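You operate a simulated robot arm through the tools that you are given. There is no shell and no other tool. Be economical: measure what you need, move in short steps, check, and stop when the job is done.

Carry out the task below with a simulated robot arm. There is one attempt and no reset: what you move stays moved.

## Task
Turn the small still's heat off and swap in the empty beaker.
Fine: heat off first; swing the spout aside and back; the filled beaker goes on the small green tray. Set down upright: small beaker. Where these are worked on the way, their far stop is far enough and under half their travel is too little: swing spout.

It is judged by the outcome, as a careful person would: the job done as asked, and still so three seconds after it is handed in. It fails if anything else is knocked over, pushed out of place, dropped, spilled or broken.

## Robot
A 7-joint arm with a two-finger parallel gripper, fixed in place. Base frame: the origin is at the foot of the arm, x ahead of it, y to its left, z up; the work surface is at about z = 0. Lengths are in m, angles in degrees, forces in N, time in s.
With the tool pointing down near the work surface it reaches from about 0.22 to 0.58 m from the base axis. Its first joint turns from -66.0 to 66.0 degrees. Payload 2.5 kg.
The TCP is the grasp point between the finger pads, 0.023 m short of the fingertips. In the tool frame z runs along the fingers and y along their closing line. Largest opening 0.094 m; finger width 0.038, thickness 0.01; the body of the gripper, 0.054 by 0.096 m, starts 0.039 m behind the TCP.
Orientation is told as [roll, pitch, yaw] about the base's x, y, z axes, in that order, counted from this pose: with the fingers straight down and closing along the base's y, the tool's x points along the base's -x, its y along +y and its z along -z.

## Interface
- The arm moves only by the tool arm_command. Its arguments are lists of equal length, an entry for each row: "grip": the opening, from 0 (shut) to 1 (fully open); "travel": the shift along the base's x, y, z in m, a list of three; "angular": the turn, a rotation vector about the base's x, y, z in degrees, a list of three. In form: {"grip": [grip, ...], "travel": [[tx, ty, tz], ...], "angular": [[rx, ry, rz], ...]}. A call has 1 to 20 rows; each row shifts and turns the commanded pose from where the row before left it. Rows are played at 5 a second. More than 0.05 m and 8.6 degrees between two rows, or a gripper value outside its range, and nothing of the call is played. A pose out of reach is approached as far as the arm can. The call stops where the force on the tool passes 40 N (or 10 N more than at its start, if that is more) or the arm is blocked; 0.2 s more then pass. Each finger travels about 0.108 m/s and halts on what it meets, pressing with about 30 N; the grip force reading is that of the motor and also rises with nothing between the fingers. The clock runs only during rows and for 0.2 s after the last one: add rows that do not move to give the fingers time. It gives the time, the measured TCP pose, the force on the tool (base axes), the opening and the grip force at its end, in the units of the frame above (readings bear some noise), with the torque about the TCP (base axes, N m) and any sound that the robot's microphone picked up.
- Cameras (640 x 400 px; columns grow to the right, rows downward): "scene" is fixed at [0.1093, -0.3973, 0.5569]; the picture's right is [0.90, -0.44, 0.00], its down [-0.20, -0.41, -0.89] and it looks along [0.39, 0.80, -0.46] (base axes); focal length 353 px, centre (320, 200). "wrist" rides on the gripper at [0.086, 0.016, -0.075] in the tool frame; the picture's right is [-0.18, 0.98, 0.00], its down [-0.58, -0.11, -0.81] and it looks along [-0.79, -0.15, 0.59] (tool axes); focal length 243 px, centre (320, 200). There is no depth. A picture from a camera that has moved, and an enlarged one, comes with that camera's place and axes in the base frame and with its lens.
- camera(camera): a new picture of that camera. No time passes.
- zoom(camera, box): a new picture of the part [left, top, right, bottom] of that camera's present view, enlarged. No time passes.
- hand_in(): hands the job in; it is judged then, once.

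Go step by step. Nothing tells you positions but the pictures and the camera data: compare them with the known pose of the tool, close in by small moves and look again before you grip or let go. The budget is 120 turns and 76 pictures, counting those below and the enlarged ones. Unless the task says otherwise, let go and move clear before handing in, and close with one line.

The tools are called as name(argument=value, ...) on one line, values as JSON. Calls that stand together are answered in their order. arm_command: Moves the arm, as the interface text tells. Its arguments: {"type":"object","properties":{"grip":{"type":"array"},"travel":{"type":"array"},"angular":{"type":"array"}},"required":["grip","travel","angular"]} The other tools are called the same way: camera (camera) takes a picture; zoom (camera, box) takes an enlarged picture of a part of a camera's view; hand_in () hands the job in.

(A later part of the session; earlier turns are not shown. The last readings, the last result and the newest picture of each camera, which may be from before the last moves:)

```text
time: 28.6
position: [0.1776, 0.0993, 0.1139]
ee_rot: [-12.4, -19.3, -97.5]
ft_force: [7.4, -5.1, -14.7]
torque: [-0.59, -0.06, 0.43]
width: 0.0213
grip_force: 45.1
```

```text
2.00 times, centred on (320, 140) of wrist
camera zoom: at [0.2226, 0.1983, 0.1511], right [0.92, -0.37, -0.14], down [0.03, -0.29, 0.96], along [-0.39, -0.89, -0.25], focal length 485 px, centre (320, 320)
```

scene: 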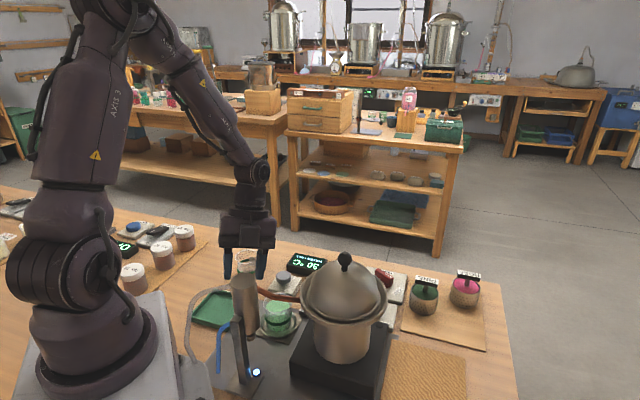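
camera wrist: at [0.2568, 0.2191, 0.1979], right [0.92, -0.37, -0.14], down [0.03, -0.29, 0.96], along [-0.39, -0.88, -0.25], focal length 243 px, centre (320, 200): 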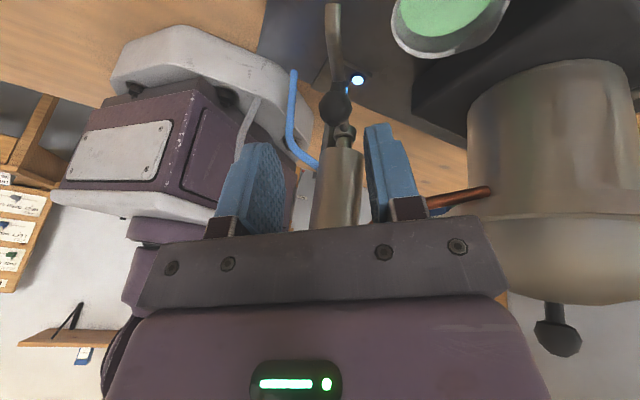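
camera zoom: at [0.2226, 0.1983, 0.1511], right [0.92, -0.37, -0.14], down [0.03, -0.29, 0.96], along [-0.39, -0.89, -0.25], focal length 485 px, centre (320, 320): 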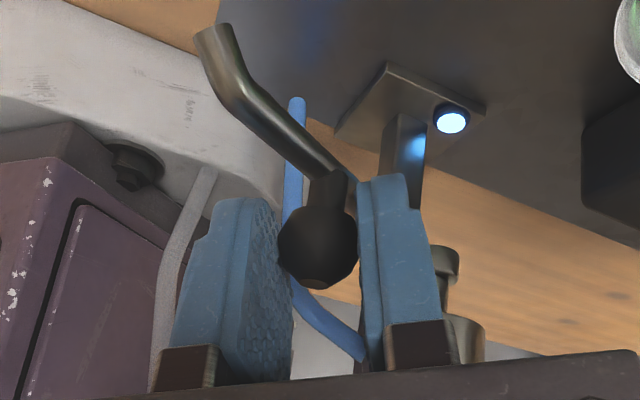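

It's moving well, at roughly 56–60° in total. I'll continue toward the far stop with small steps.

arm_command(grip=[0.1, 0.1, 0.1, 0.1, 0.1], travel=[[-0.006, -0.0018, -0.0005], [-0.006, -0.0022, 0], [-0.0056, -0.0026, 0], [-0.005, -0.003, 0], [0, 0, 0]], angular=[[0, 0, 0], [0, 0, 0], [0, 0, 0], [0, 0, 0], [0, 0, 0]])

camera(camera="wrist")

```text
time: 29.5
position: [0.1677, 0.096, 0.1131]
ee_rot: [-11.2, -18.3, -98.0]
ft_force: [3.2, -0.8, -3.4]
torque: [0.07, -0.1, -0.16]
width: 0.0212
grip_force: 44.8
stopped in row 4: the force on the tool passed its limit at 45 N (the readings are from after the stop); the commanded pose is now the measured one
```

```text
32 pictures are left
camera wrist: at [0.2116, 0.1941, 0.1527], right [0.92, -0.36, -0.12], down [0.01, -0.3, 0.95], along [-0.38, -0.88, -0.27], focal length 243 px, centre (320, 200)
```

wrist: 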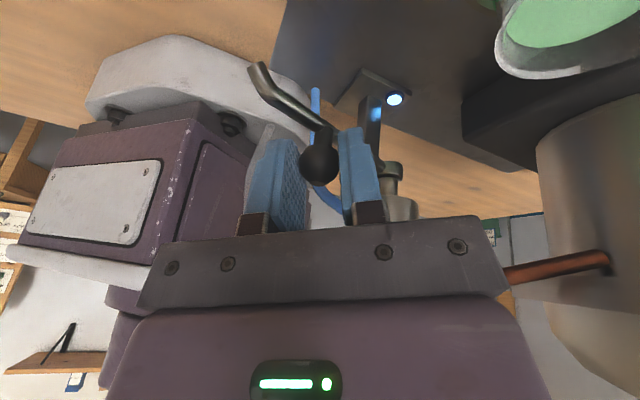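

The spout hit firm resistance after about 67° of swing, which is its far stop. I'll release, lift clear, and turn to yaw -45° to view the beakers and tray.

arm_command(grip=[0.3, 0.48, 0.48, 0.48, 0.48, 0.48, 0.48, 0.48, 0.7, 0.9, 0.9, 0.9, 0.9], travel=[[0, 0, 0], [0, 0, 0], [0.005, 0.006, 0.02], [0.007, 0.009, 0.028], [0.007, 0.009, 0.028], [0.005, 0.009, 0.028], [0.005, 0.009, 0.028], [0.005, 0.009, 0.028], [0.004, 0.009, 0.01], [0.004, 0.009, 0], [0.004, 0.009, 0], [0, 0, 0], [0, 0, 0]], angular=[[0, 0, 0], [0, 0, 0], [0, 0, 0], [0, 0, 0], [0, -7, 7], [0, -7, 7], [7, 0, 7], [7, 0, 7], [2, 0, 7], [0, 0, 7], [0, 0, 7], [0, 0, 0], [0, 0, 0]])

camera(camera="wrist")

zoom(camera="scene", box=[170, 220, 330, 360])

```text
refused: row 5 steps farther than a row can; nothing moved
```

```text
31 pictures are left
camera wrist: at [0.2116, 0.1941, 0.1527], right [0.92, -0.36, -0.12], down [0.01, -0.3, 0.95], along [-0.38, -0.88, -0.27], focal length 243 px, centre (320, 200)
```

wrist: 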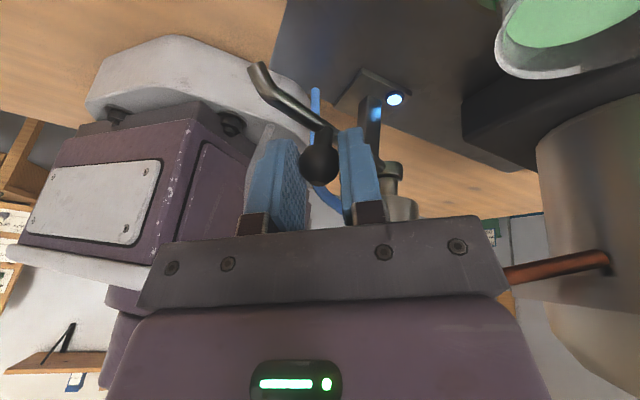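

```text
2.86 times, centred on (250, 290) of scene
camera zoom: at [0.1092, -0.3973, 0.5569], right [0.9, -0.44, 0.0], down [-0.2, -0.41, -0.89], along [0.39, 0.8, -0.46], focal length 1009 px, centre (520, -57)
```

zoom: 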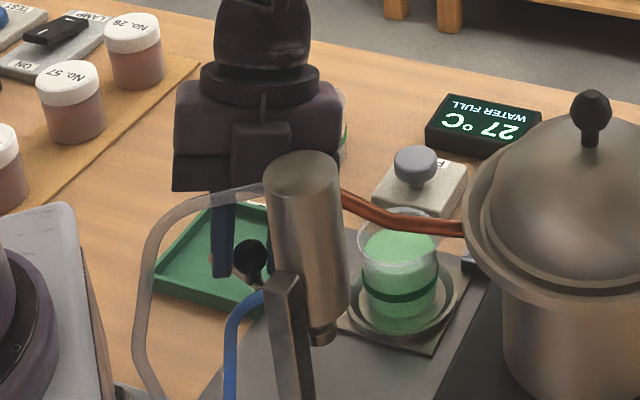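

The command was refused for step size, so nothing moved. I'll do the same with smaller turns: untilt first, then yaw.

arm_command(grip=[0.3, 0.48, 0.48, 0.48, 0.48, 0.48, 0.48, 0.48, 0.7, 0.9, 0.9, 0.9, 0.9, 0.9, 0.9, 0.9], travel=[[0, 0, 0], [0, 0, 0], [0.005, 0.006, 0.02], [0.007, 0.009, 0.028], [0.007, 0.009, 0.028], [0.005, 0.009, 0.028], [0.005, 0.009, 0.028], [0.005, 0.009, 0.028], [0.004, 0.009, 0.01], [0.004, 0.009, 0], [0.004, 0.009, 0], [0, 0, 0], [0, 0, 0], [0, 0, 0], [0, 0, 0], [0, 0, 0]], angular=[[0, 0, 0], [0, 0, 0], [0, 0, 0], [0, 0, 0], [5.27, -4.3, 0], [5.27, -4.3, 0], [5.27, -4.3, 0], [0, 0, 6.5], [0, 0, 6.5], [0, 0, 6.5], [0, 0, 6.5], [0, 0, 6.5], [0, 0, 6.5], [0, 0, 6.5], [0, 0, 6.5], [0, 0, 0]])

camera(camera="wrist")

```text
time: 32.9
position: [0.2127, 0.1736, 0.2832]
ee_rot: [-0.7, -0.7, -47.4]
ft_force: [-0.4, 0.4, 0.5]
torque: [0.01, 0.0, 0.0]
width: 0.0847
grip_force: 0.0
```

```text
29 pictures are left
camera wrist: at [0.1662, 0.249, 0.3566], right [0.85, 0.53, -0.01], down [0.31, -0.49, 0.81], along [0.43, -0.69, -0.58], focal length 243 px, centre (320, 200)
```

wrist: 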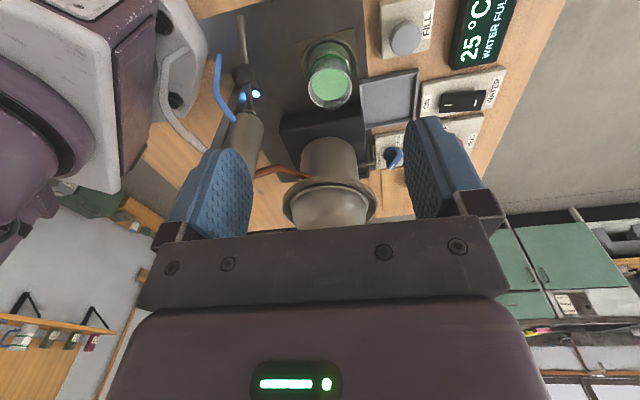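

The spout is clear and still swung aside. I'll zoom in to locate the filled beaker.

zoom(camera="wrist", box=[270, 20, 390, 120])

zoom(camera="scene", box=[180, 230, 320, 360])

```text
4.00 times, centred on (330, 70) of wrist
camera zoom: at [0.1662, 0.249, 0.3566], right [0.85, 0.53, -0.01], down [0.31, -0.49, 0.81], along [0.43, -0.69, -0.58], focal length 970 px, centre (280, 720)
```

zoom: 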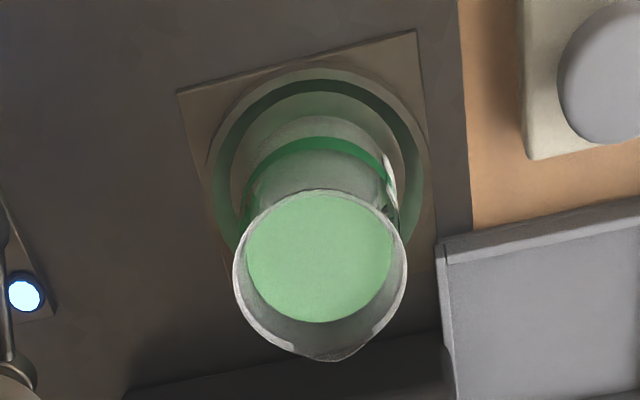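

```text
3.08 times, centred on (250, 295) of scene
camera zoom: at [0.1093, -0.3973, 0.5569], right [0.9, -0.44, 0.0], down [-0.2, -0.41, -0.89], along [0.39, 0.8, -0.46], focal length 1086 px, centre (535, -92)
```

zoom: 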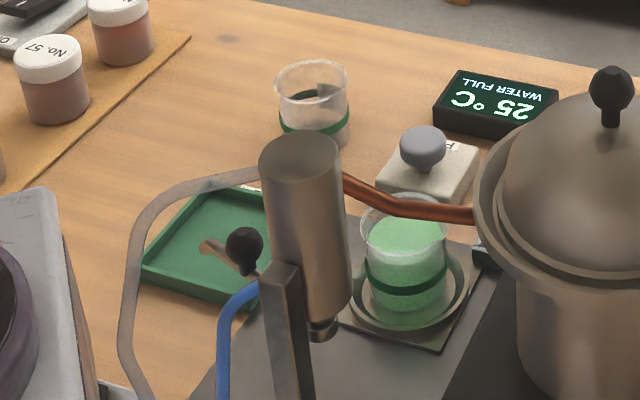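

The filled beaker is at about (0.264, 0.114) with its rim at z about 0.065. Closing along 45°, parallel to the hotplate edge, fits best, so I'll hover above it at the present yaw.

arm_command(grip=[0.85, 0.82, 0.82, 0.82, 0.82, 0.82, 0.82], travel=[[0.0085, -0.01, -0.027], [0.0085, -0.01, -0.027], [0.0085, -0.01, -0.027], [0.0085, -0.01, -0.027], [0.0085, -0.01, -0.027], [0.0085, -0.01, -0.027], [0, 0, 0]], angular=[[0.4, 0.4, 0], [0.4, 0.4, 0], [0, 0, 0], [0, 0, 0], [0, 0, 0], [0, 0, 0], [0, 0, 0]])

camera(camera="wrist")

zoom(camera="scene", box=[200, 210, 340, 350])

```text
time: 34.5
position: [0.2652, 0.1123, 0.1207]
ee_rot: [-0.8, 0.4, -47.5]
ft_force: [-0.3, -0.1, -0.2]
torque: [0.0, -0.03, -0.01]
width: 0.0771
grip_force: 0.1
```

```text
26 pictures are left
camera wrist: at [0.2205, 0.1874, 0.1953], right [0.85, 0.53, -0.01], down [0.32, -0.5, 0.8], along [0.42, -0.69, -0.59], focal length 243 px, centre (320, 200)
```

wrist: 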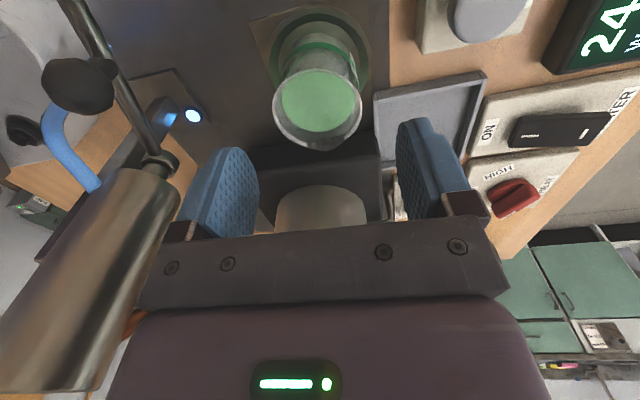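

```text
2.86 times, centred on (270, 280) of scene
camera zoom: at [0.1093, -0.3973, 0.5569], right [0.9, -0.44, 0.0], down [-0.2, -0.41, -0.89], along [0.39, 0.8, -0.46], focal length 1009 px, centre (463, -29)
```

zoom: 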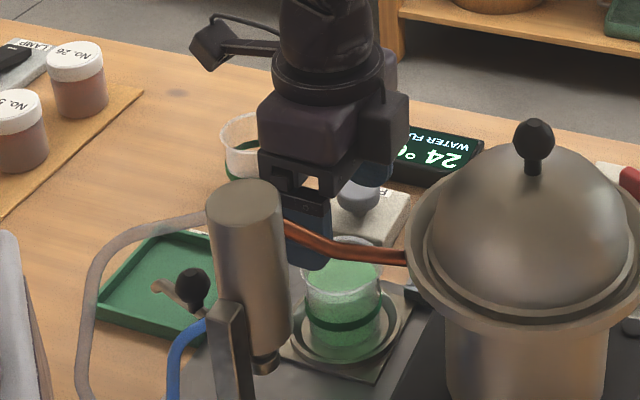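

The beaker center reads (0.263, 0.114), so I'm within 2 mm. I'll descend around it.

arm_command(grip=[0.82, 0.82, 0.82, 0.82, 0.82], travel=[[-0.002, 0.0015, -0.02], [0, 0, -0.02], [0, 0, -0.018], [0, 0, -0.013], [0, 0, 0]], angular=[[0.5, 0, 0], [0, 0, 0], [0, 0, 0], [0, 0, 0], [0, 0, 0]])

camera(camera="wrist")

```text
time: 35.7
position: [0.2625, 0.1144, 0.0502]
ee_rot: [-0.3, 0.9, -47.6]
ft_force: [-0.1, -0.4, 0.1]
torque: [-0.03, 0.03, 0.02]
width: 0.0769
grip_force: 0.2
```

```text
24 pictures are left
camera wrist: at [0.2172, 0.1884, 0.1259], right [0.85, 0.53, -0.01], down [0.32, -0.51, 0.8], along [0.42, -0.68, -0.6], focal length 243 px, centre (320, 200)
```

wrist: 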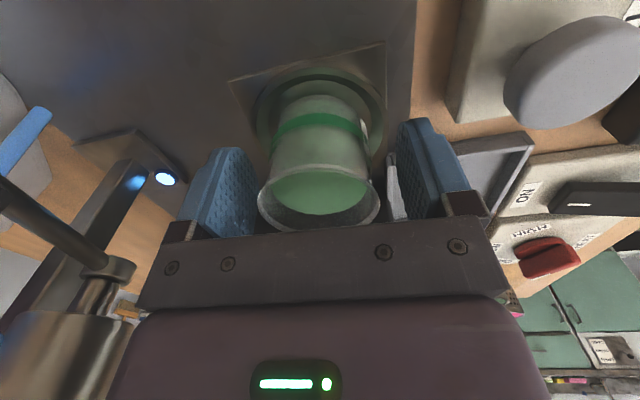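

The beaker is between the pads. I'll close gently.

arm_command(grip=[0.75, 0.68, 0.62, 0.57, 0.52, 0.47, 0.42, 0.42], travel=[[0, 0, 0], [0, 0, 0], [0, 0, 0], [0, 0, 0], [0, 0, 0], [0, 0, 0], [0, 0, 0], [0, 0, 0]], angular=[[0, 0, 0], [0, 0, 0], [0, 0, 0], [0, 0, 0], [0, 0, 0], [0, 0, 0], [0, 0, 0], [0, 0, 0]])

arm_command(grip=[0.42, 0.42, 0.42, 0.42], travel=[[0, 0, 0.003], [0, 0, 0.006], [0, 0, 0.006], [0, 0, 0]], angular=[[0, 0, 0], [0, 0, 0], [0, 0, 0], [0, 0, 0]])

camera(camera="wrist")

```text
time: 37.5
position: [0.2621, 0.1127, 0.0499]
ee_rot: [-0.5, 0.8, -47.6]
ft_force: [0.2, 0.2, 0.6]
torque: [0.01, 0.03, 0.02]
width: 0.0533
grip_force: 30.2
```

```text
time: 38.5
position: [0.2621, 0.1149, 0.0648]
ee_rot: [-0.4, 0.8, -47.6]
ft_force: [1.1, 0.5, -0.9]
torque: [0.02, 0.01, 0.0]
width: 0.0533
grip_force: 29.9
```

```text
23 pictures are left
camera wrist: at [0.2171, 0.1885, 0.1411], right [0.85, 0.53, -0.01], down [0.32, -0.51, 0.8], along [0.42, -0.68, -0.6], focal length 243 px, centre (320, 200)
```

wrist: 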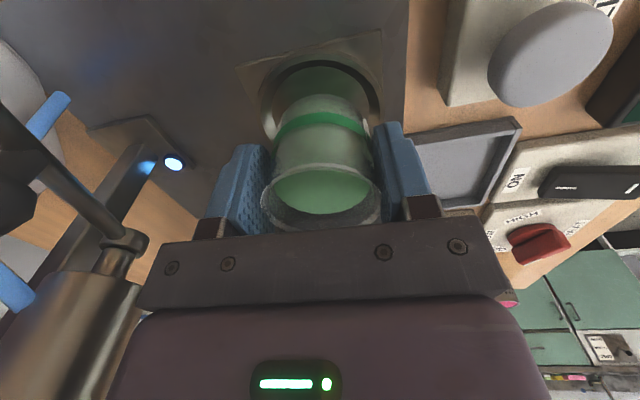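

It's lifted cleanly. I'll raise it to clear the spout and carry it slowly toward the tray while turning to yaw -90°.

arm_command(grip=[0.42, 0.42, 0.42, 0.42, 0.42, 0.42, 0.42, 0.42, 0.42, 0.42, 0.42, 0.42, 0.42, 0.42, 0.42, 0.42, 0.42], travel=[[0, 0, 0.01], [0, 0, 0.018], [0, 0, 0.018], [0, 0, 0.018], [0, 0, 0.016], [0, 0, 0.005], [-0.005, 0.006, 0], [-0.01, 0.01, 0], [-0.012, 0.01, 0], [-0.012, 0.01, 0], [-0.012, 0.01, 0], [-0.012, 0.01, 0], [-0.012, 0.01, 0], [-0.012, 0.01, 0], [-0.008, 0.006, 0], [-0.004, 0.003, 0], [0, 0, 0]], angular=[[0, 0, 0], [0, 0, 0], [0, 0, 0], [0, 0, 0], [0, 0, 0], [0, 0, 0], [0, 0, -4], [0, 0, -5], [0, 0, -5], [0, 0, -5], [0, 0, -5], [0, 0, -5], [0, 0, -5], [0, 0, -5], [0, 0, -3], [0, 0, 0], [0, 0, 0]])

camera(camera="wrist")

zoom(camera="scene", box=[160, 200, 320, 350])

```text
time: 42.1
position: [0.1622, 0.2005, 0.1508]
ee_rot: [-0.4, 0.7, -89.5]
ft_force: [-0.1, -0.3, -1.5]
torque: [-0.02, -0.01, -0.01]
width: 0.0532
grip_force: 30.1
```

```text
22 pictures are left
camera wrist: at [0.1788, 0.2854, 0.2261], right [0.98, -0.18, -0.01], down [-0.1, -0.59, 0.8], along [-0.15, -0.79, -0.6], focal length 243 px, centre (320, 200)
```

wrist: 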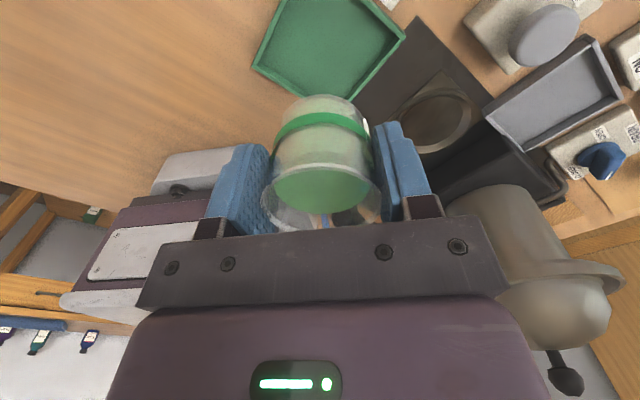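

```text
2.67 times, centred on (240, 275) of scene
camera zoom: at [0.1093, -0.3973, 0.5569], right [0.9, -0.44, 0.0], down [-0.2, -0.41, -0.89], along [0.39, 0.8, -0.46], focal length 942 px, centre (533, 0)
```

zoom: 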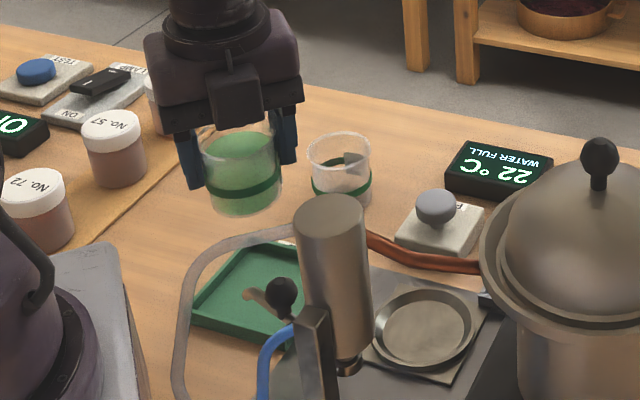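

The beaker hovers over the tray center, which I estimate at (0.163, 0.197). I'll descend most of the way and check.

arm_command(grip=[0.42, 0.42, 0.42, 0.42, 0.42, 0.42, 0.42], travel=[[0.001, -0.003, -0.01], [0, 0, -0.018], [0, 0, -0.018], [0, 0, -0.018], [0, 0, -0.015], [0, 0, -0.008], [0, 0, 0]], angular=[[0, -0.6, 0], [0, 0, 0], [0, 0, 0], [0, 0, 0], [0, 0, 0], [0, 0, 0], [0, 0, 0]])

camera(camera="wrist")

zoom(camera="scene", box=[170, 240, 290, 350])

```text
time: 43.7
position: [0.1638, 0.1966, 0.0633]
ee_rot: [0.2, 0.8, -89.4]
ft_force: [0.3, -0.4, -1.4]
torque: [-0.02, -0.01, -0.02]
width: 0.0532
grip_force: 30.2
```

```text
20 pictures are left
camera wrist: at [0.179, 0.2825, 0.1388], right [0.98, -0.18, 0.0], down [-0.11, -0.59, 0.8], along [-0.14, -0.79, -0.6], focal length 243 px, centre (320, 200)
```

wrist: 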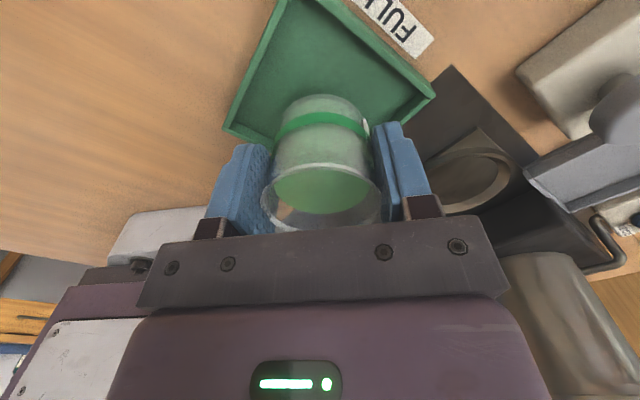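

```text
3.64 times, centred on (230, 295) of scene
camera zoom: at [0.1093, -0.3973, 0.5569], right [0.9, -0.44, 0.0], down [-0.2, -0.41, -0.89], along [0.39, 0.8, -0.46], focal length 1284 px, centre (647, -146)
```

zoom: 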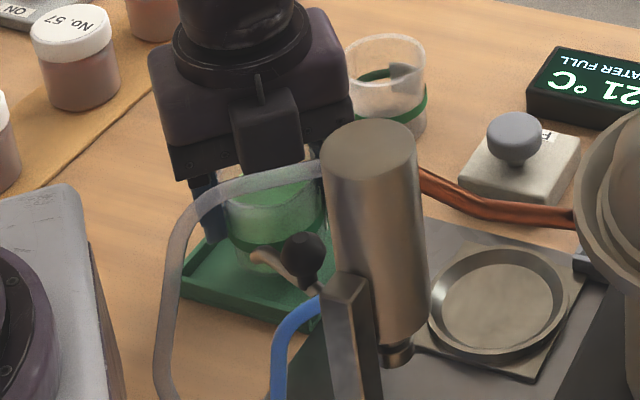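

The tray center reads about (0.165, 0.200). I'll shift 3 mm and lower slowly until contact.

arm_command(grip=[0.42, 0.42, 0.42, 0.42, 0.42, 0.42], travel=[[0.001, 0.003, -0.003], [0, 0, -0.004], [0, 0, -0.003], [0, 0, -0.002], [0, 0, -0.0015], [0, 0, 0]], angular=[[0, 0, 0], [0, 0, 0], [0, 0, 0], [0, 0, 0], [0, 0, 0], [0, 0, 0]])

```text
time: 45.1
position: [0.1644, 0.1997, 0.0512]
ee_rot: [0.2, 0.8, -89.5]
ft_force: [0.5, -1.6, 15.0]
torque: [-0.15, 0.4, 0.04]
width: 0.0533
grip_force: 30.3
```

Contact: 15 N upward, on the -x edge of the base from a small tilt. I'll level by a fraction of a degree and check.

arm_command(grip=[0.42, 0.42, 0.42], travel=[[0, 0, 0.0005], [0, 0, 0], [0, 0, 0]], angular=[[0, 0.8, 0], [0, 0, 0], [0, 0, 0]])

camera(camera="wrist")

```text
time: 45.9
position: [0.1642, 0.1999, 0.0501]
ee_rot: [-0.7, 0.8, -89.6]
ft_force: [0.9, 0.0, -0.7]
torque: [0.02, -0.07, -0.02]
width: 0.0533
grip_force: 30.2
```

```text
18 pictures are left
camera wrist: at [0.1811, 0.2853, 0.1262], right [0.98, -0.18, -0.01], down [-0.1, -0.59, 0.8], along [-0.15, -0.79, -0.6], focal length 243 px, centre (320, 200)
```

wrist: 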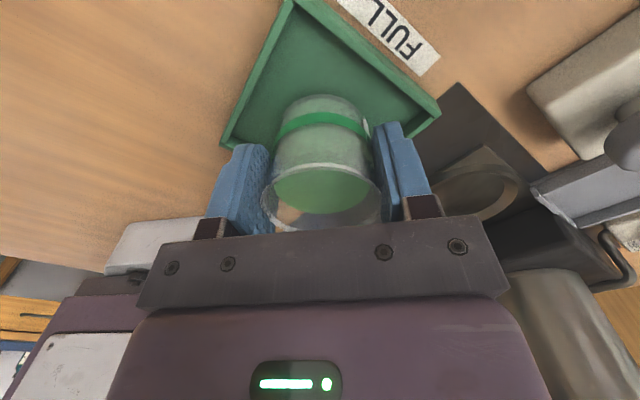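

Now it's level with almost no load. I'll lower a final millimeter, then release slowly.

arm_command(grip=[0.42, 0.42, 0.42], travel=[[0, 0, -0.0007], [0, 0, -0.0007], [0, 0, 0]], angular=[[0, 0, 0], [0, 0, 0], [0, 0, 0]])

```text
time: 46.5
position: [0.1638, 0.2005, 0.05]
ee_rot: [-0.7, 0.8, -89.6]
ft_force: [0.5, -0.1, 6.3]
torque: [0.04, 0.06, -0.01]
width: 0.0533
grip_force: 29.8
stopped in row 2: the force on the tool passed its limit at 43 N (the readings are from after the stop); the commanded pose is now the measured one
```

It's firmly seated. I'll open in small increments and check.

arm_command(grip=[0.57, 0.59, 0.62, 0.66, 0.72, 0.78, 0.78], travel=[[0, 0, 0], [0, 0, 0], [0, 0, 0], [0, 0, 0], [0, 0, 0], [0, 0, 0], [0, 0, 0]], angular=[[0, 0, 0], [0, 0, 0], [0, 0, 0], [0, 0, 0], [0, 0, 0], [0, 0, 0], [0, 0, 0]])

arm_command(grip=[0.78, 0.78, 0.78, 0.78, 0.78, 0.78, 0.78], travel=[[0, 0, 0.01], [0, 0, 0.02], [0, 0, 0.02], [0, 0, 0.03], [0, 0, 0.03], [0, 0, 0.03], [0, 0, 0]], angular=[[0, 0, 0], [0, 0, 0], [0, 0, 0], [0, 0, 0], [0, 0, 0], [0, 0, 0], [0, 0, 0]])

camera(camera="wrist")

zoom(camera="scene", box=[160, 230, 320, 350])

```text
time: 48.1
position: [0.165, 0.2001, 0.0487]
ee_rot: [-0.7, 0.7, -89.5]
ft_force: [0.1, 0.2, -0.4]
torque: [-0.01, 0.0, 0.01]
width: 0.0733
grip_force: 0.1
```

```text
time: 49.7
position: [0.1666, 0.1992, 0.1901]
ee_rot: [-0.8, 0.8, -89.6]
ft_force: [-0.4, 0.3, -0.9]
torque: [-0.01, -0.01, -0.02]
width: 0.073
grip_force: 0.1
```

```text
17 pictures are left
camera wrist: at [0.1828, 0.2853, 0.265], right [0.98, -0.18, -0.01], down [-0.09, -0.59, 0.8], along [-0.15, -0.79, -0.6], focal length 243 px, centre (320, 200)
```

wrist: 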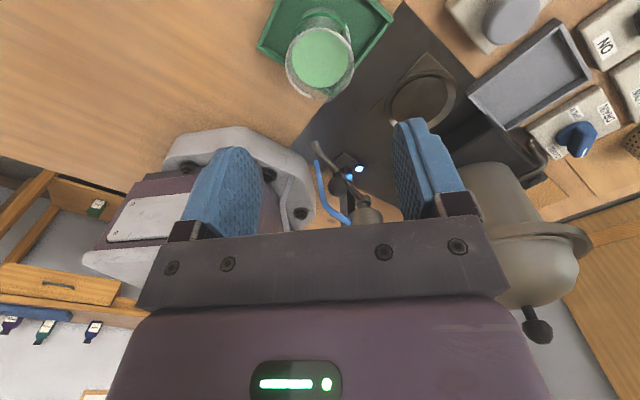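

```text
3.33 times, centred on (240, 290) of scene
camera zoom: at [0.1092, -0.3973, 0.5569], right [0.9, -0.44, 0.0], down [-0.2, -0.41, -0.89], along [0.39, 0.8, -0.46], focal length 1177 px, centre (587, -100)
```

zoom: 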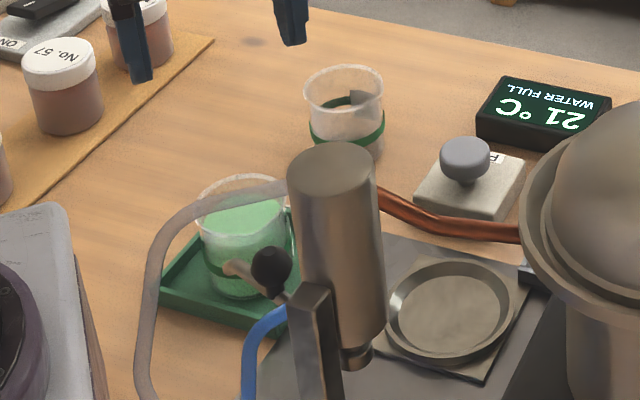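

The filled beaker stands upright in the green tray. Next is the empty beaker near (0.25, 0.29), so I'll move to view it.

arm_command(grip=[0.82, 0.82, 0.82, 0.82, 0.82, 0.82, 0.82], travel=[[0.003, 0.01, 0.02], [0.01, 0.018, 0.01], [0.01, 0.018, 0], [0.01, 0.018, 0], [0.01, 0.018, 0], [0.01, 0.018, 0], [0, 0, 0]], angular=[[0, 0, 7], [0, 0, 7], [0, 0, 7], [0, 0, 7], [0, 0, 7], [0, 0, 7], [0, 0, 0]])

camera(camera="wrist")

```text
time: 51.3
position: [0.2178, 0.3, 0.2205]
ee_rot: [-0.7, 0.7, -47.5]
ft_force: [0.0, -0.6, -0.2]
torque: [0.04, -0.01, 0.0]
width: 0.0773
grip_force: 0.1
```

```text
15 pictures are left
camera wrist: at [0.1724, 0.3747, 0.2959], right [0.85, 0.53, -0.01], down [0.33, -0.5, 0.8], along [0.42, -0.68, -0.6], focal length 243 px, centre (320, 200)
```

wrist: 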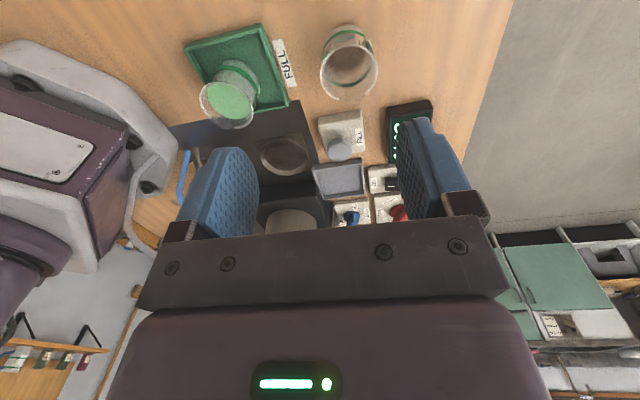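

The empty beaker is at about (0.254, 0.291). I'll hover over it and verify.

arm_command(grip=[0.82, 0.82, 0.82, 0.82, 0.82], travel=[[0.009, -0.002, -0.025], [0.009, -0.002, -0.025], [0.009, -0.002, -0.025], [0.009, -0.003, -0.025], [0, 0, 0]], angular=[[0.4, 0, 0], [0.4, 0, 0], [0, 0, 0], [0, 0, 0], [0, 0, 0]])

camera(camera="wrist")

```text
time: 52.5
position: [0.254, 0.2898, 0.1205]
ee_rot: [-0.2, 1.4, -47.5]
ft_force: [0.2, 0.7, 0.8]
torque: [0.01, 0.0, 0.02]
width: 0.077
grip_force: 0.0
```

```text
14 pictures are left
camera wrist: at [0.2086, 0.3633, 0.1972], right [0.85, 0.53, -0.01], down [0.33, -0.52, 0.79], along [0.41, -0.68, -0.61], focal length 243 px, centre (320, 200)
```

wrist: 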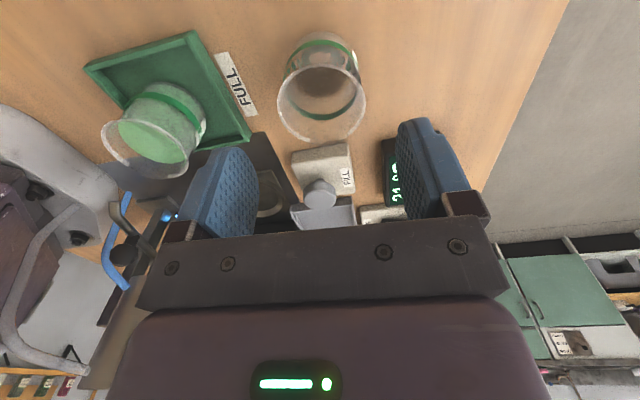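

I'll level the tool, correct by 3 mm, and descend around the empty beaker.

arm_command(grip=[0.82, 0.82, 0.82, 0.82, 0.82, 0.82], travel=[[-0.002, 0.003, -0.012], [0, 0, -0.02], [0, 0, -0.02], [0, 0, -0.015], [0, 0, -0.008], [0, 0, 0]], angular=[[-0.9, -1.1, 0], [0, 0, 0], [0, 0, 0], [0, 0, 0], [0, 0, 0], [0, 0, 0]])

camera(camera="wrist")

```text
time: 53.9
position: [0.2514, 0.2939, 0.045]
ee_rot: [0.1, 0.0, -47.5]
ft_force: [0.4, -0.6, 0.5]
torque: [0.02, 0.01, 0.02]
width: 0.0771
grip_force: 0.1
```

```text
13 pictures are left
camera wrist: at [0.205, 0.3681, 0.1201], right [0.85, 0.53, 0.0], down [0.31, -0.5, 0.81], along [0.43, -0.68, -0.59], focal length 243 px, centre (320, 200)
```

wrist: 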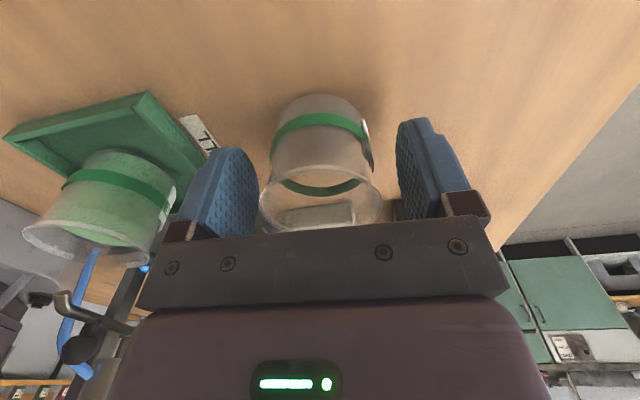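

Centered. I'll close, lift and carry it over to hover above the dish.

arm_command(grip=[0.72, 0.65, 0.58, 0.52, 0.47, 0.42, 0.42, 0.42], travel=[[0, 0, 0], [0, 0, 0], [0, 0, 0], [0, 0, 0], [0, 0, 0], [0, 0, 0], [0, 0, 0], [0, 0, 0.003]], angular=[[0, 0, 0], [0, 0, 0], [0, 0, 0], [0, 0, 0], [0, 0, 0], [0, 0, 0], [0, 0, 0], [0, 0, 0]])

arm_command(grip=[0.42, 0.42, 0.42, 0.42, 0.42, 0.42, 0.42, 0.42, 0.42, 0.42, 0.42, 0.42, 0.42, 0.42, 0.42, 0.42], travel=[[0, 0, 0.012], [0, 0, 0.02], [0, 0, 0.02], [0, 0, 0.02], [0, 0, 0.02], [0, 0, 0.01], [0.001, -0.02, 0], [0.001, -0.02, 0], [0.001, -0.02, 0], [0.001, -0.02, 0], [0.001, -0.02, 0], [0.001, -0.02, 0], [0.001, -0.02, 0], [0.001, -0.02, 0], [0.002, -0.019, 0], [0, 0, 0]], angular=[[0, 0, 0], [0, 0, 0], [0, 0, 0], [0, 0, 0], [0, 0, 0], [0, 0, 0], [0, 0, 0], [0, 0, 0], [0, 0, 0], [0, 0, 0], [0, 0, 0], [0, 0, 0], [0, 0, 0], [0, 0, 0], [0, 0, 0], [0, 0, 0]])

camera(camera="wrist")

```text
time: 55.7
position: [0.2519, 0.2926, 0.0484]
ee_rot: [0.1, 0.0, -47.6]
ft_force: [0.4, 0.4, 0.2]
torque: [0.0, 0.02, -0.01]
width: 0.053
grip_force: 30.2
```

```text
time: 59.1
position: [0.2635, 0.115, 0.1491]
ee_rot: [0.0, -0.1, -47.5]
ft_force: [0.1, 0.6, -0.1]
torque: [0.01, -0.02, 0.03]
width: 0.0534
grip_force: 30.6
```

```text
12 pictures are left
camera wrist: at [0.2164, 0.1892, 0.224], right [0.85, 0.53, 0.0], down [0.31, -0.5, 0.81], along [0.43, -0.68, -0.59], focal length 243 px, centre (320, 200)
```

wrist: 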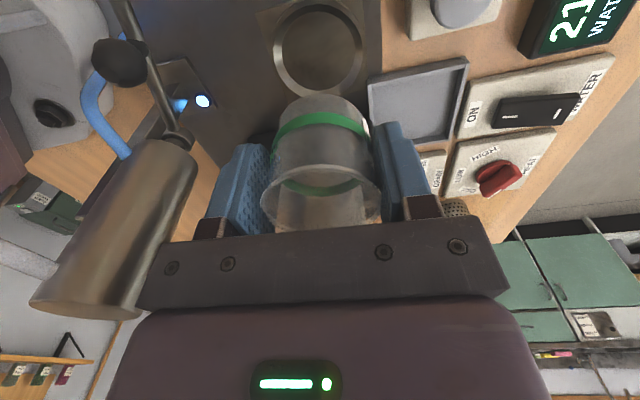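

The dish center reads (0.2635, 0.1146), right under the beaker. I'll descend, with the last part slow.

arm_command(grip=[0.42, 0.42, 0.42, 0.42, 0.42, 0.42, 0.42], travel=[[0, 0, -0.012], [0, 0, -0.02], [0, 0, -0.02], [0, 0, -0.02], [0, 0, -0.012], [0, 0, -0.006], [0, 0, 0]], angular=[[0, 0, 0], [0, 0, 0], [0, 0, 0], [0, 0, 0], [0, 0, 0], [0, 0, 0], [0, 0, 0]])

camera(camera="wrist")

```text
time: 60.7
position: [0.2625, 0.1157, 0.059]
ee_rot: [0.0, 0.1, -47.5]
ft_force: [-0.1, -0.7, 0.0]
torque: [-0.01, 0.02, -0.02]
width: 0.0532
grip_force: 29.7
```

```text
11 pictures are left
camera wrist: at [0.2158, 0.1899, 0.134], right [0.85, 0.53, 0.0], down [0.31, -0.5, 0.81], along [0.43, -0.68, -0.59], focal length 243 px, centre (320, 200)
```

wrist: 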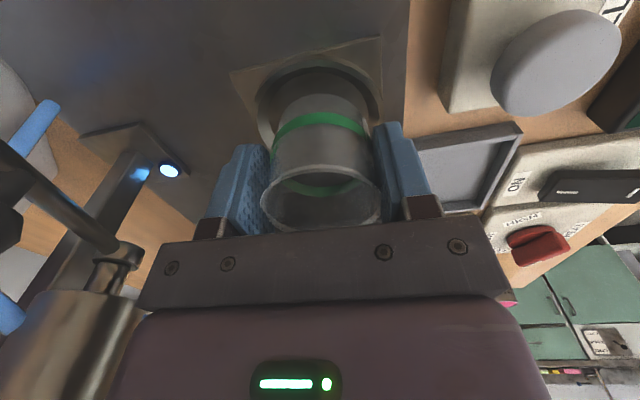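

arm_command(grip=[0.42, 0.42, 0.42, 0.42, 0.42, 0.42], travel=[[0, -0.001, -0.003], [0, 0, -0.002], [0, 0, -0.002], [0, 0, -0.001], [0, 0, -0.001], [0, 0, 0]], angular=[[0, 0, 0], [0, 0, 0], [0, 0, 0], [0, 0, 0], [0, 0, 0], [0, 0, 0]])

```text
time: 62.1
position: [0.2618, 0.1127, 0.0514]
ee_rot: [0.1, 0.0, -47.5]
ft_force: [-0.2, -0.4, -0.1]
torque: [-0.03, -0.01, 0.02]
width: 0.0533
grip_force: 30.3
```

No contact yet at TCP z 0.0505. I'll continue in half-millimeter to millimeter steps.

arm_command(grip=[0.42, 0.42, 0.42, 0.42], travel=[[0, 0.001, -0.001], [0, 0, -0.001], [0, 0, -0.0007], [0, 0, 0]], angular=[[0, 0, 0], [0, 0, 0], [0, 0, 0], [0, 0, 0]])

```text
time: 63.1
position: [0.262, 0.1151, 0.0491]
ee_rot: [0.0, -0.1, -47.6]
ft_force: [-5.2, -1.8, 30.9]
torque: [-0.08, -0.07, -0.05]
width: 0.0531
grip_force: 30.1
```

Solid level contact. I'll ease off slightly, release, and rise clear.

arm_command(grip=[0.42, 0.57, 0.59, 0.62, 0.66, 0.72, 0.78, 0.8], travel=[[0, 0, 0.0005], [0, 0, 0], [0, 0, 0], [0, 0, 0], [0, 0, 0], [0, 0, 0], [0, 0, 0], [0, 0, 0]], angular=[[0, 0, 0], [0, 0, 0], [0, 0, 0], [0, 0, 0], [0, 0, 0], [0, 0, 0], [0, 0, 0], [0, 0, 0]])

arm_command(grip=[0.8, 0.8, 0.8, 0.8, 0.8, 0.7, 0.58, 0.58, 0.58, 0.58, 0.58, 0.58, 0.58, 0.58], travel=[[0, 0, 0.01], [0, 0, 0.025], [0, 0, 0.03], [0, 0, 0.03], [-0.007, 0.003, 0.02], [-0.007, 0.003, 0], [-0.007, 0.003, 0], [-0.007, 0.003, 0], [-0.007, 0.003, 0], [-0.007, 0, 0], [0, 0, 0], [0, 0, 0], [0, 0, 0], [0, 0, 0]], angular=[[0, 0, 0], [0, 0, 0], [0, 0, 0], [0, 0, 0], [0, 0, -6.2], [0, 0, -6.2], [0, 0, -6.2], [0, 0, -6.2], [0, 0, -6.2], [0, 0, -6.2], [0, 0, -6.2], [0, 0, -6.2], [0, 0, 0], [0, 0, 0]])

camera(camera="wrist")

```text
time: 64.9
position: [0.2616, 0.1152, 0.0492]
ee_rot: [0.1, -0.1, -47.5]
ft_force: [-0.3, -0.2, 0.5]
torque: [0.01, 0.01, 0.02]
width: 0.0751
grip_force: 0.0
```

```text
time: 67.9
position: [0.2182, 0.1303, 0.1637]
ee_rot: [0.0, 0.0, -97.2]
ft_force: [-0.6, 0.0, 0.2]
torque: [-0.01, -0.01, -0.02]
width: 0.0548
grip_force: 0.0
```

```text
10 pictures are left
camera wrist: at [0.2461, 0.2134, 0.2383], right [0.95, -0.31, 0.0], down [-0.18, -0.56, 0.81], along [-0.25, -0.77, -0.59], focal length 243 px, centre (320, 200)
```

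wrist: 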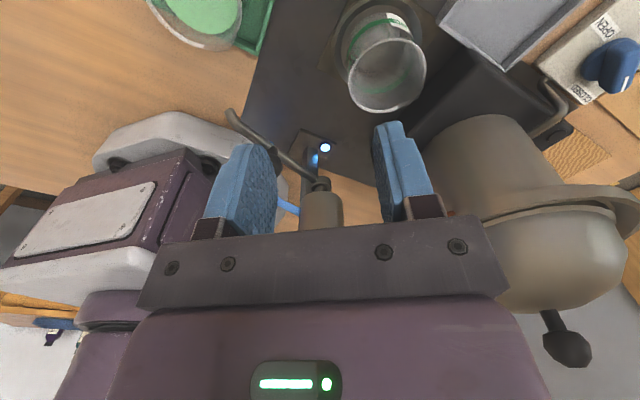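

The empty beaker is upright in the dish. Now I'll swing the spout back, starting with the outward lean again over the ball at about (0.165, 0.093, 0.10).

arm_command(grip=[0.58, 0.58, 0.58, 0.58, 0.58], travel=[[-0.01, -0.004, 0], [-0.01, -0.005, 0], [-0.01, -0.005, 0], [-0.01, -0.006, -0.005], [0, 0, 0]], angular=[[-5.27, 4.3, 0], [-5.27, 4.3, 0], [-5.27, 4.3, 0], [0, 0, 0], [0, 0, 0]])

camera(camera="wrist")

```text
time: 69.1
position: [0.1799, 0.1098, 0.1575]
ee_rot: [-11.1, -17.2, -95.4]
ft_force: [0.0, -0.1, 0.0]
torque: [-0.01, 0.07, -0.01]
width: 0.0544
grip_force: 0.0
```

```text
9 pictures are left
camera wrist: at [0.2195, 0.2097, 0.2001], right [0.94, -0.32, -0.13], down [0.02, -0.32, 0.95], along [-0.35, -0.89, -0.29], focal length 243 px, centre (320, 200)
```

wrist: 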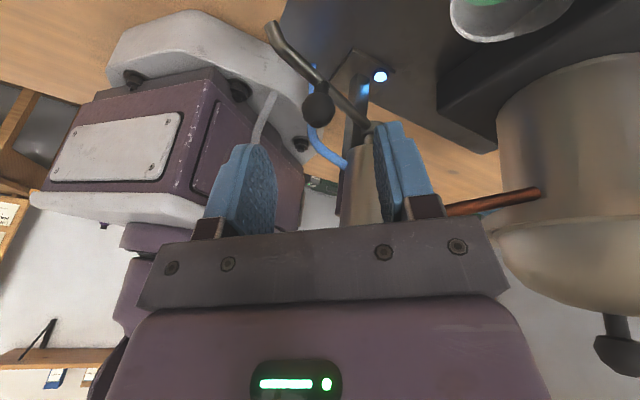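

The ball is at about (0.163, 0.093, 0.101). I'll descend onto it.

arm_command(grip=[0.58, 0.58, 0.58, 0.58], travel=[[-0.005, -0.005, -0.016], [-0.005, -0.005, -0.016], [-0.004, -0.004, -0.0125], [0, 0, 0]], angular=[[0, 0, 0], [0, 0, 0], [0, 0, 0], [0, 0, 0]])

zoom(camera="wrist", box=[180, 40, 460, 240])

```text
time: 70.1
position: [0.1658, 0.096, 0.1155]
ee_rot: [-11.2, -17.2, -95.5]
ft_force: [0.4, -0.5, -1.1]
torque: [0.01, -0.01, -0.02]
width: 0.0546
grip_force: 0.0
```

```text
2.00 times, centred on (320, 140) of wrist
camera zoom: at [0.205, 0.1959, 0.1562], right [0.94, -0.32, -0.13], down [0.02, -0.32, 0.95], along [-0.35, -0.89, -0.29], focal length 485 px, centre (320, 320)
```

zoom: 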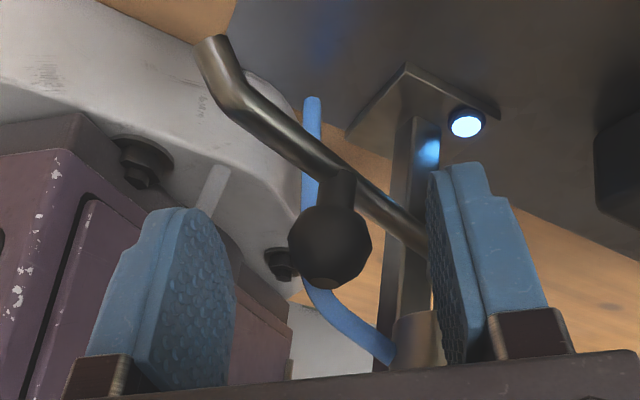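

The ball is between the pads. I'll close and swing back about 30° first.

arm_command(grip=[0.45, 0.3, 0.15, 0.1, 0.1, 0.1, 0.1, 0.1, 0.1, 0.1], travel=[[0, 0, -0.0015], [0, 0, 0], [0, 0, 0], [0, 0, 0], [0.0061, 0.0025, 0], [0.0063, 0.0019, 0], [0.0065, 0.0012, 0], [0.0066, 0.0005, 0], [0.0065, -0.0002, 0], [0, 0, 0]], angular=[[0, 0, 0], [0, 0, 0], [0, 0, 0], [0, 0, 0], [0, 0, 0], [0, 0, 0], [0, 0, 0], [0, 0, 0], [0, 0, 0], [0, 0, 0]])

```text
time: 72.3
position: [0.1984, 0.1031, 0.1116]
ee_rot: [-11.0, -17.1, -95.4]
ft_force: [-5.3, 14.0, 12.5]
torque: [0.67, 0.07, -0.46]
width: 0.0211
grip_force: 44.5
```

It follows. I'll continue with a small outward correction.

arm_command(grip=[0.1, 0.1, 0.1, 0.1, 0.1, 0.1], travel=[[0.0066, 0.0006, 0.0005], [0.0064, -0.001, 0], [0.0062, -0.0022, 0], [0.0059, -0.0028, 0], [0, 0, 0], [0, 0, 0]], angular=[[0, 0, 0], [0, 0, 0], [0, 0, 0], [0, 0, 0], [0, 0, 0], [0, 0, 0]])

camera(camera="wrist")

```text
time: 73.7
position: [0.2232, 0.0967, 0.1137]
ee_rot: [-11.1, -17.1, -95.6]
ft_force: [-14.2, 5.1, 24.5]
torque: [0.66, -0.16, -1.02]
width: 0.0211
grip_force: 45.0
```

```text
7 pictures are left
camera wrist: at [0.2629, 0.1956, 0.1547], right [0.94, -0.32, -0.13], down [0.02, -0.32, 0.95], along [-0.35, -0.89, -0.29], focal length 243 px, centre (320, 200)
```

wrist: 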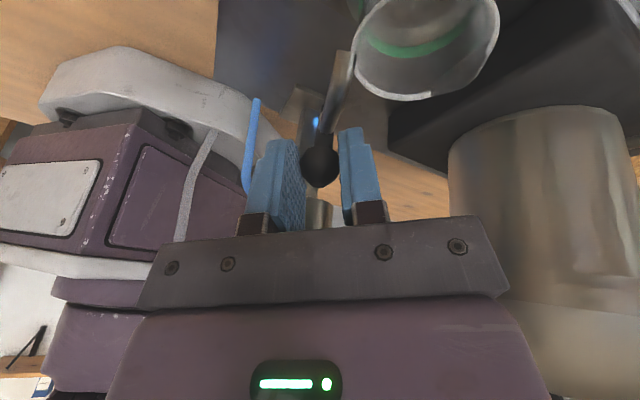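

The spout is approaching the beaker rim and passing above it. I'll do the last 15° gently, raising 1 mm.

arm_command(grip=[0.1, 0.1, 0.1, 0.1, 0.1], travel=[[0.0015, 0, 0.001], [0.004, -0.0028, 0], [0.0045, -0.0035, 0], [0.004, -0.0038, 0], [0, 0, 0]], angular=[[0, 0, -3], [0, 0, -3], [0, 0, -3], [0, 0, -3], [0, 0, 0]])

camera(camera="wrist")

```text
time: 74.9
position: [0.2371, 0.0867, 0.1131]
ee_rot: [-11.1, -17.2, -107.5]
ft_force: [-5.3, 2.5, -25.6]
torque: [0.62, -0.21, -0.38]
width: 0.0215
grip_force: 45.1
```

```text
6 pictures are left
camera wrist: at [0.2962, 0.1757, 0.1553], right [0.85, -0.51, -0.13], down [-0.05, -0.32, 0.95], along [-0.52, -0.8, -0.29], focal length 243 px, centre (320, 200)
```

wrist: 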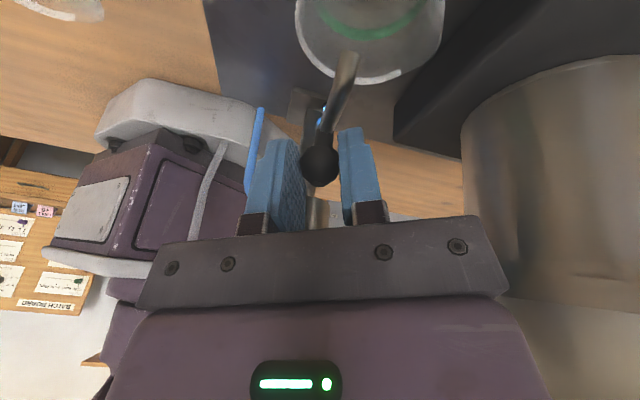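

The spout tip is over the new beaker and the ball is back at its original spot. I'll nudge slightly to feel for the stop.

arm_command(grip=[0.1, 0.1, 0.1, 0.1], travel=[[0.0005, -0.0005, -0.0008], [0.0012, -0.0012, 0], [0.001, -0.001, 0], [0, 0, 0]], angular=[[0, 0, -1], [0, 0, -1], [0, 0, 0], [0, 0, 0]])

```text
time: 75.9
position: [0.2385, 0.0841, 0.1137]
ee_rot: [-11.1, -17.1, -109.4]
ft_force: [-7.5, 7.5, 5.2]
torque: [0.8, -0.24, -0.45]
width: 0.0212
grip_force: 45.1
```

Resistance rose only a little and the position matches the start. I'll release, back out along the fingers, and compare with the original picture.

arm_command(grip=[0.2, 0.3, 0.4, 0.5, 0.55, 0.55, 0.55, 0.55, 0.55, 0.55], travel=[[0, 0, 0], [0, 0, 0], [0, 0, 0], [0, 0, 0], [0, 0, 0], [0.003, 0.003, 0.012], [0.005, 0.005, 0.02], [0.006, 0.006, 0.025], [0.006, 0.006, 0.025], [0, 0, 0]], angular=[[0, 0, 0], [0, 0, 0], [0, 0, 0], [0, 0, 0], [0, 0, 0], [0, 0, 0], [0, 0, 0], [0, 0, 0], [0, 0, 0], [0, 0, 0]])

zoom(camera="scene", box=[220, 240, 320, 350])

camera(camera="wrist")

```text
time: 78.1
position: [0.2607, 0.1026, 0.1954]
ee_rot: [-11.1, -17.2, -109.4]
ft_force: [-0.5, -0.6, 0.0]
torque: [0.01, 0.03, 0.01]
width: 0.0516
grip_force: 0.1
```

```text
3.64 times, centred on (270, 295) of scene
camera zoom: at [0.1093, -0.3973, 0.5569], right [0.9, -0.44, 0.0], down [-0.2, -0.41, -0.89], along [0.39, 0.8, -0.46], focal length 1284 px, centre (502, -146)
```

zoom: 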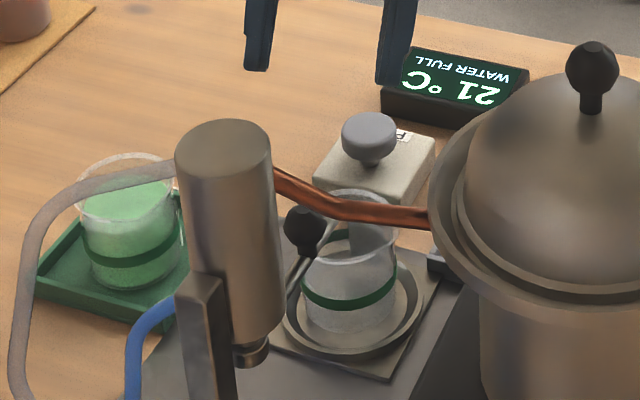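

```text
4 pictures are left
camera wrist: at [0.3236, 0.1899, 0.2369], right [0.83, -0.54, -0.13], down [-0.06, -0.31, 0.95], along [-0.55, -0.78, -0.29], focal length 243 px, centre (320, 200)
```

wrist: 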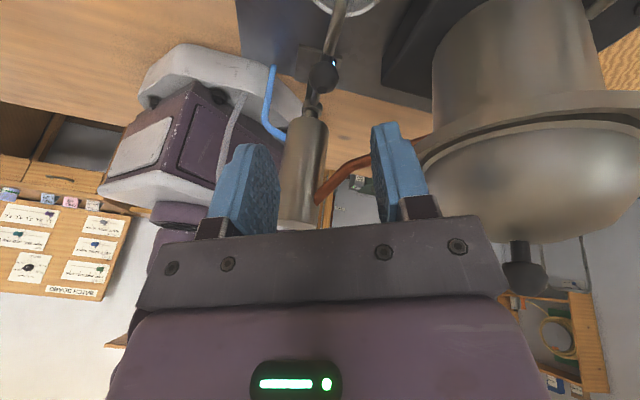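

The ball and beaker sit at exactly their original pixel positions. I'll retreat up and away, then do a final check.

arm_command(grip=[0.55, 0.55, 0.55, 0.55, 0.55, 0.55, 0.55], travel=[[0.003, 0.01, 0.025], [0.005, 0.015, 0.025], [0.01, 0.02, 0.025], [0.01, 0.02, 0.025], [0.01, 0.02, 0.02], [0.01, 0.02, 0.01], [0, 0, 0]], angular=[[0, 0, 0], [5.27, -4.3, 0], [5.27, -4.3, 0], [5.27, -4.3, 0], [0, 0, 6], [0, 0, 6], [0, 0, 0]])

camera(camera="wrist")

zoom(camera="scene", box=[180, 230, 500, 390])

```text
time: 79.7
position: [0.3072, 0.2077, 0.3256]
ee_rot: [-4.3, 2.1, -98.3]
ft_force: [-0.9, -0.1, 0.1]
torque: [0.0, 0.0, -0.01]
width: 0.0516
grip_force: 0.1
```

```text
3 pictures are left
camera wrist: at [0.3407, 0.2874, 0.4027], right [0.94, -0.32, -0.08], down [-0.13, -0.6, 0.79], along [-0.3, -0.73, -0.61], focal length 243 px, centre (320, 200)
```

wrist: 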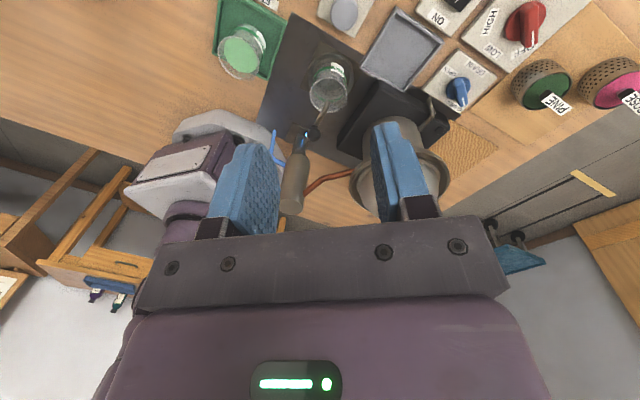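

```text
2.00 times, centred on (340, 310) of scene
camera zoom: at [0.1093, -0.3973, 0.5569], right [0.9, -0.44, 0.0], down [-0.2, -0.41, -0.89], along [0.39, 0.8, -0.46], focal length 706 px, centre (280, -20)
```

zoom: 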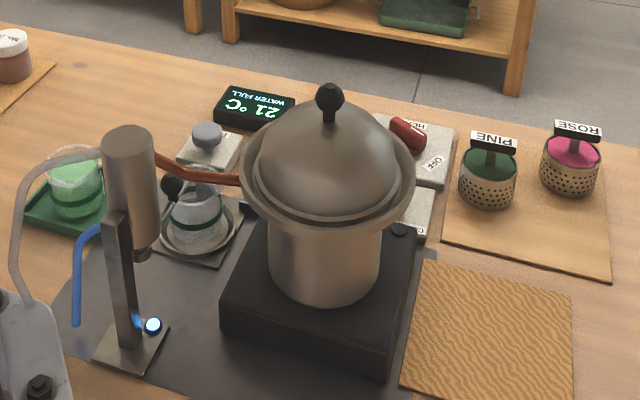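

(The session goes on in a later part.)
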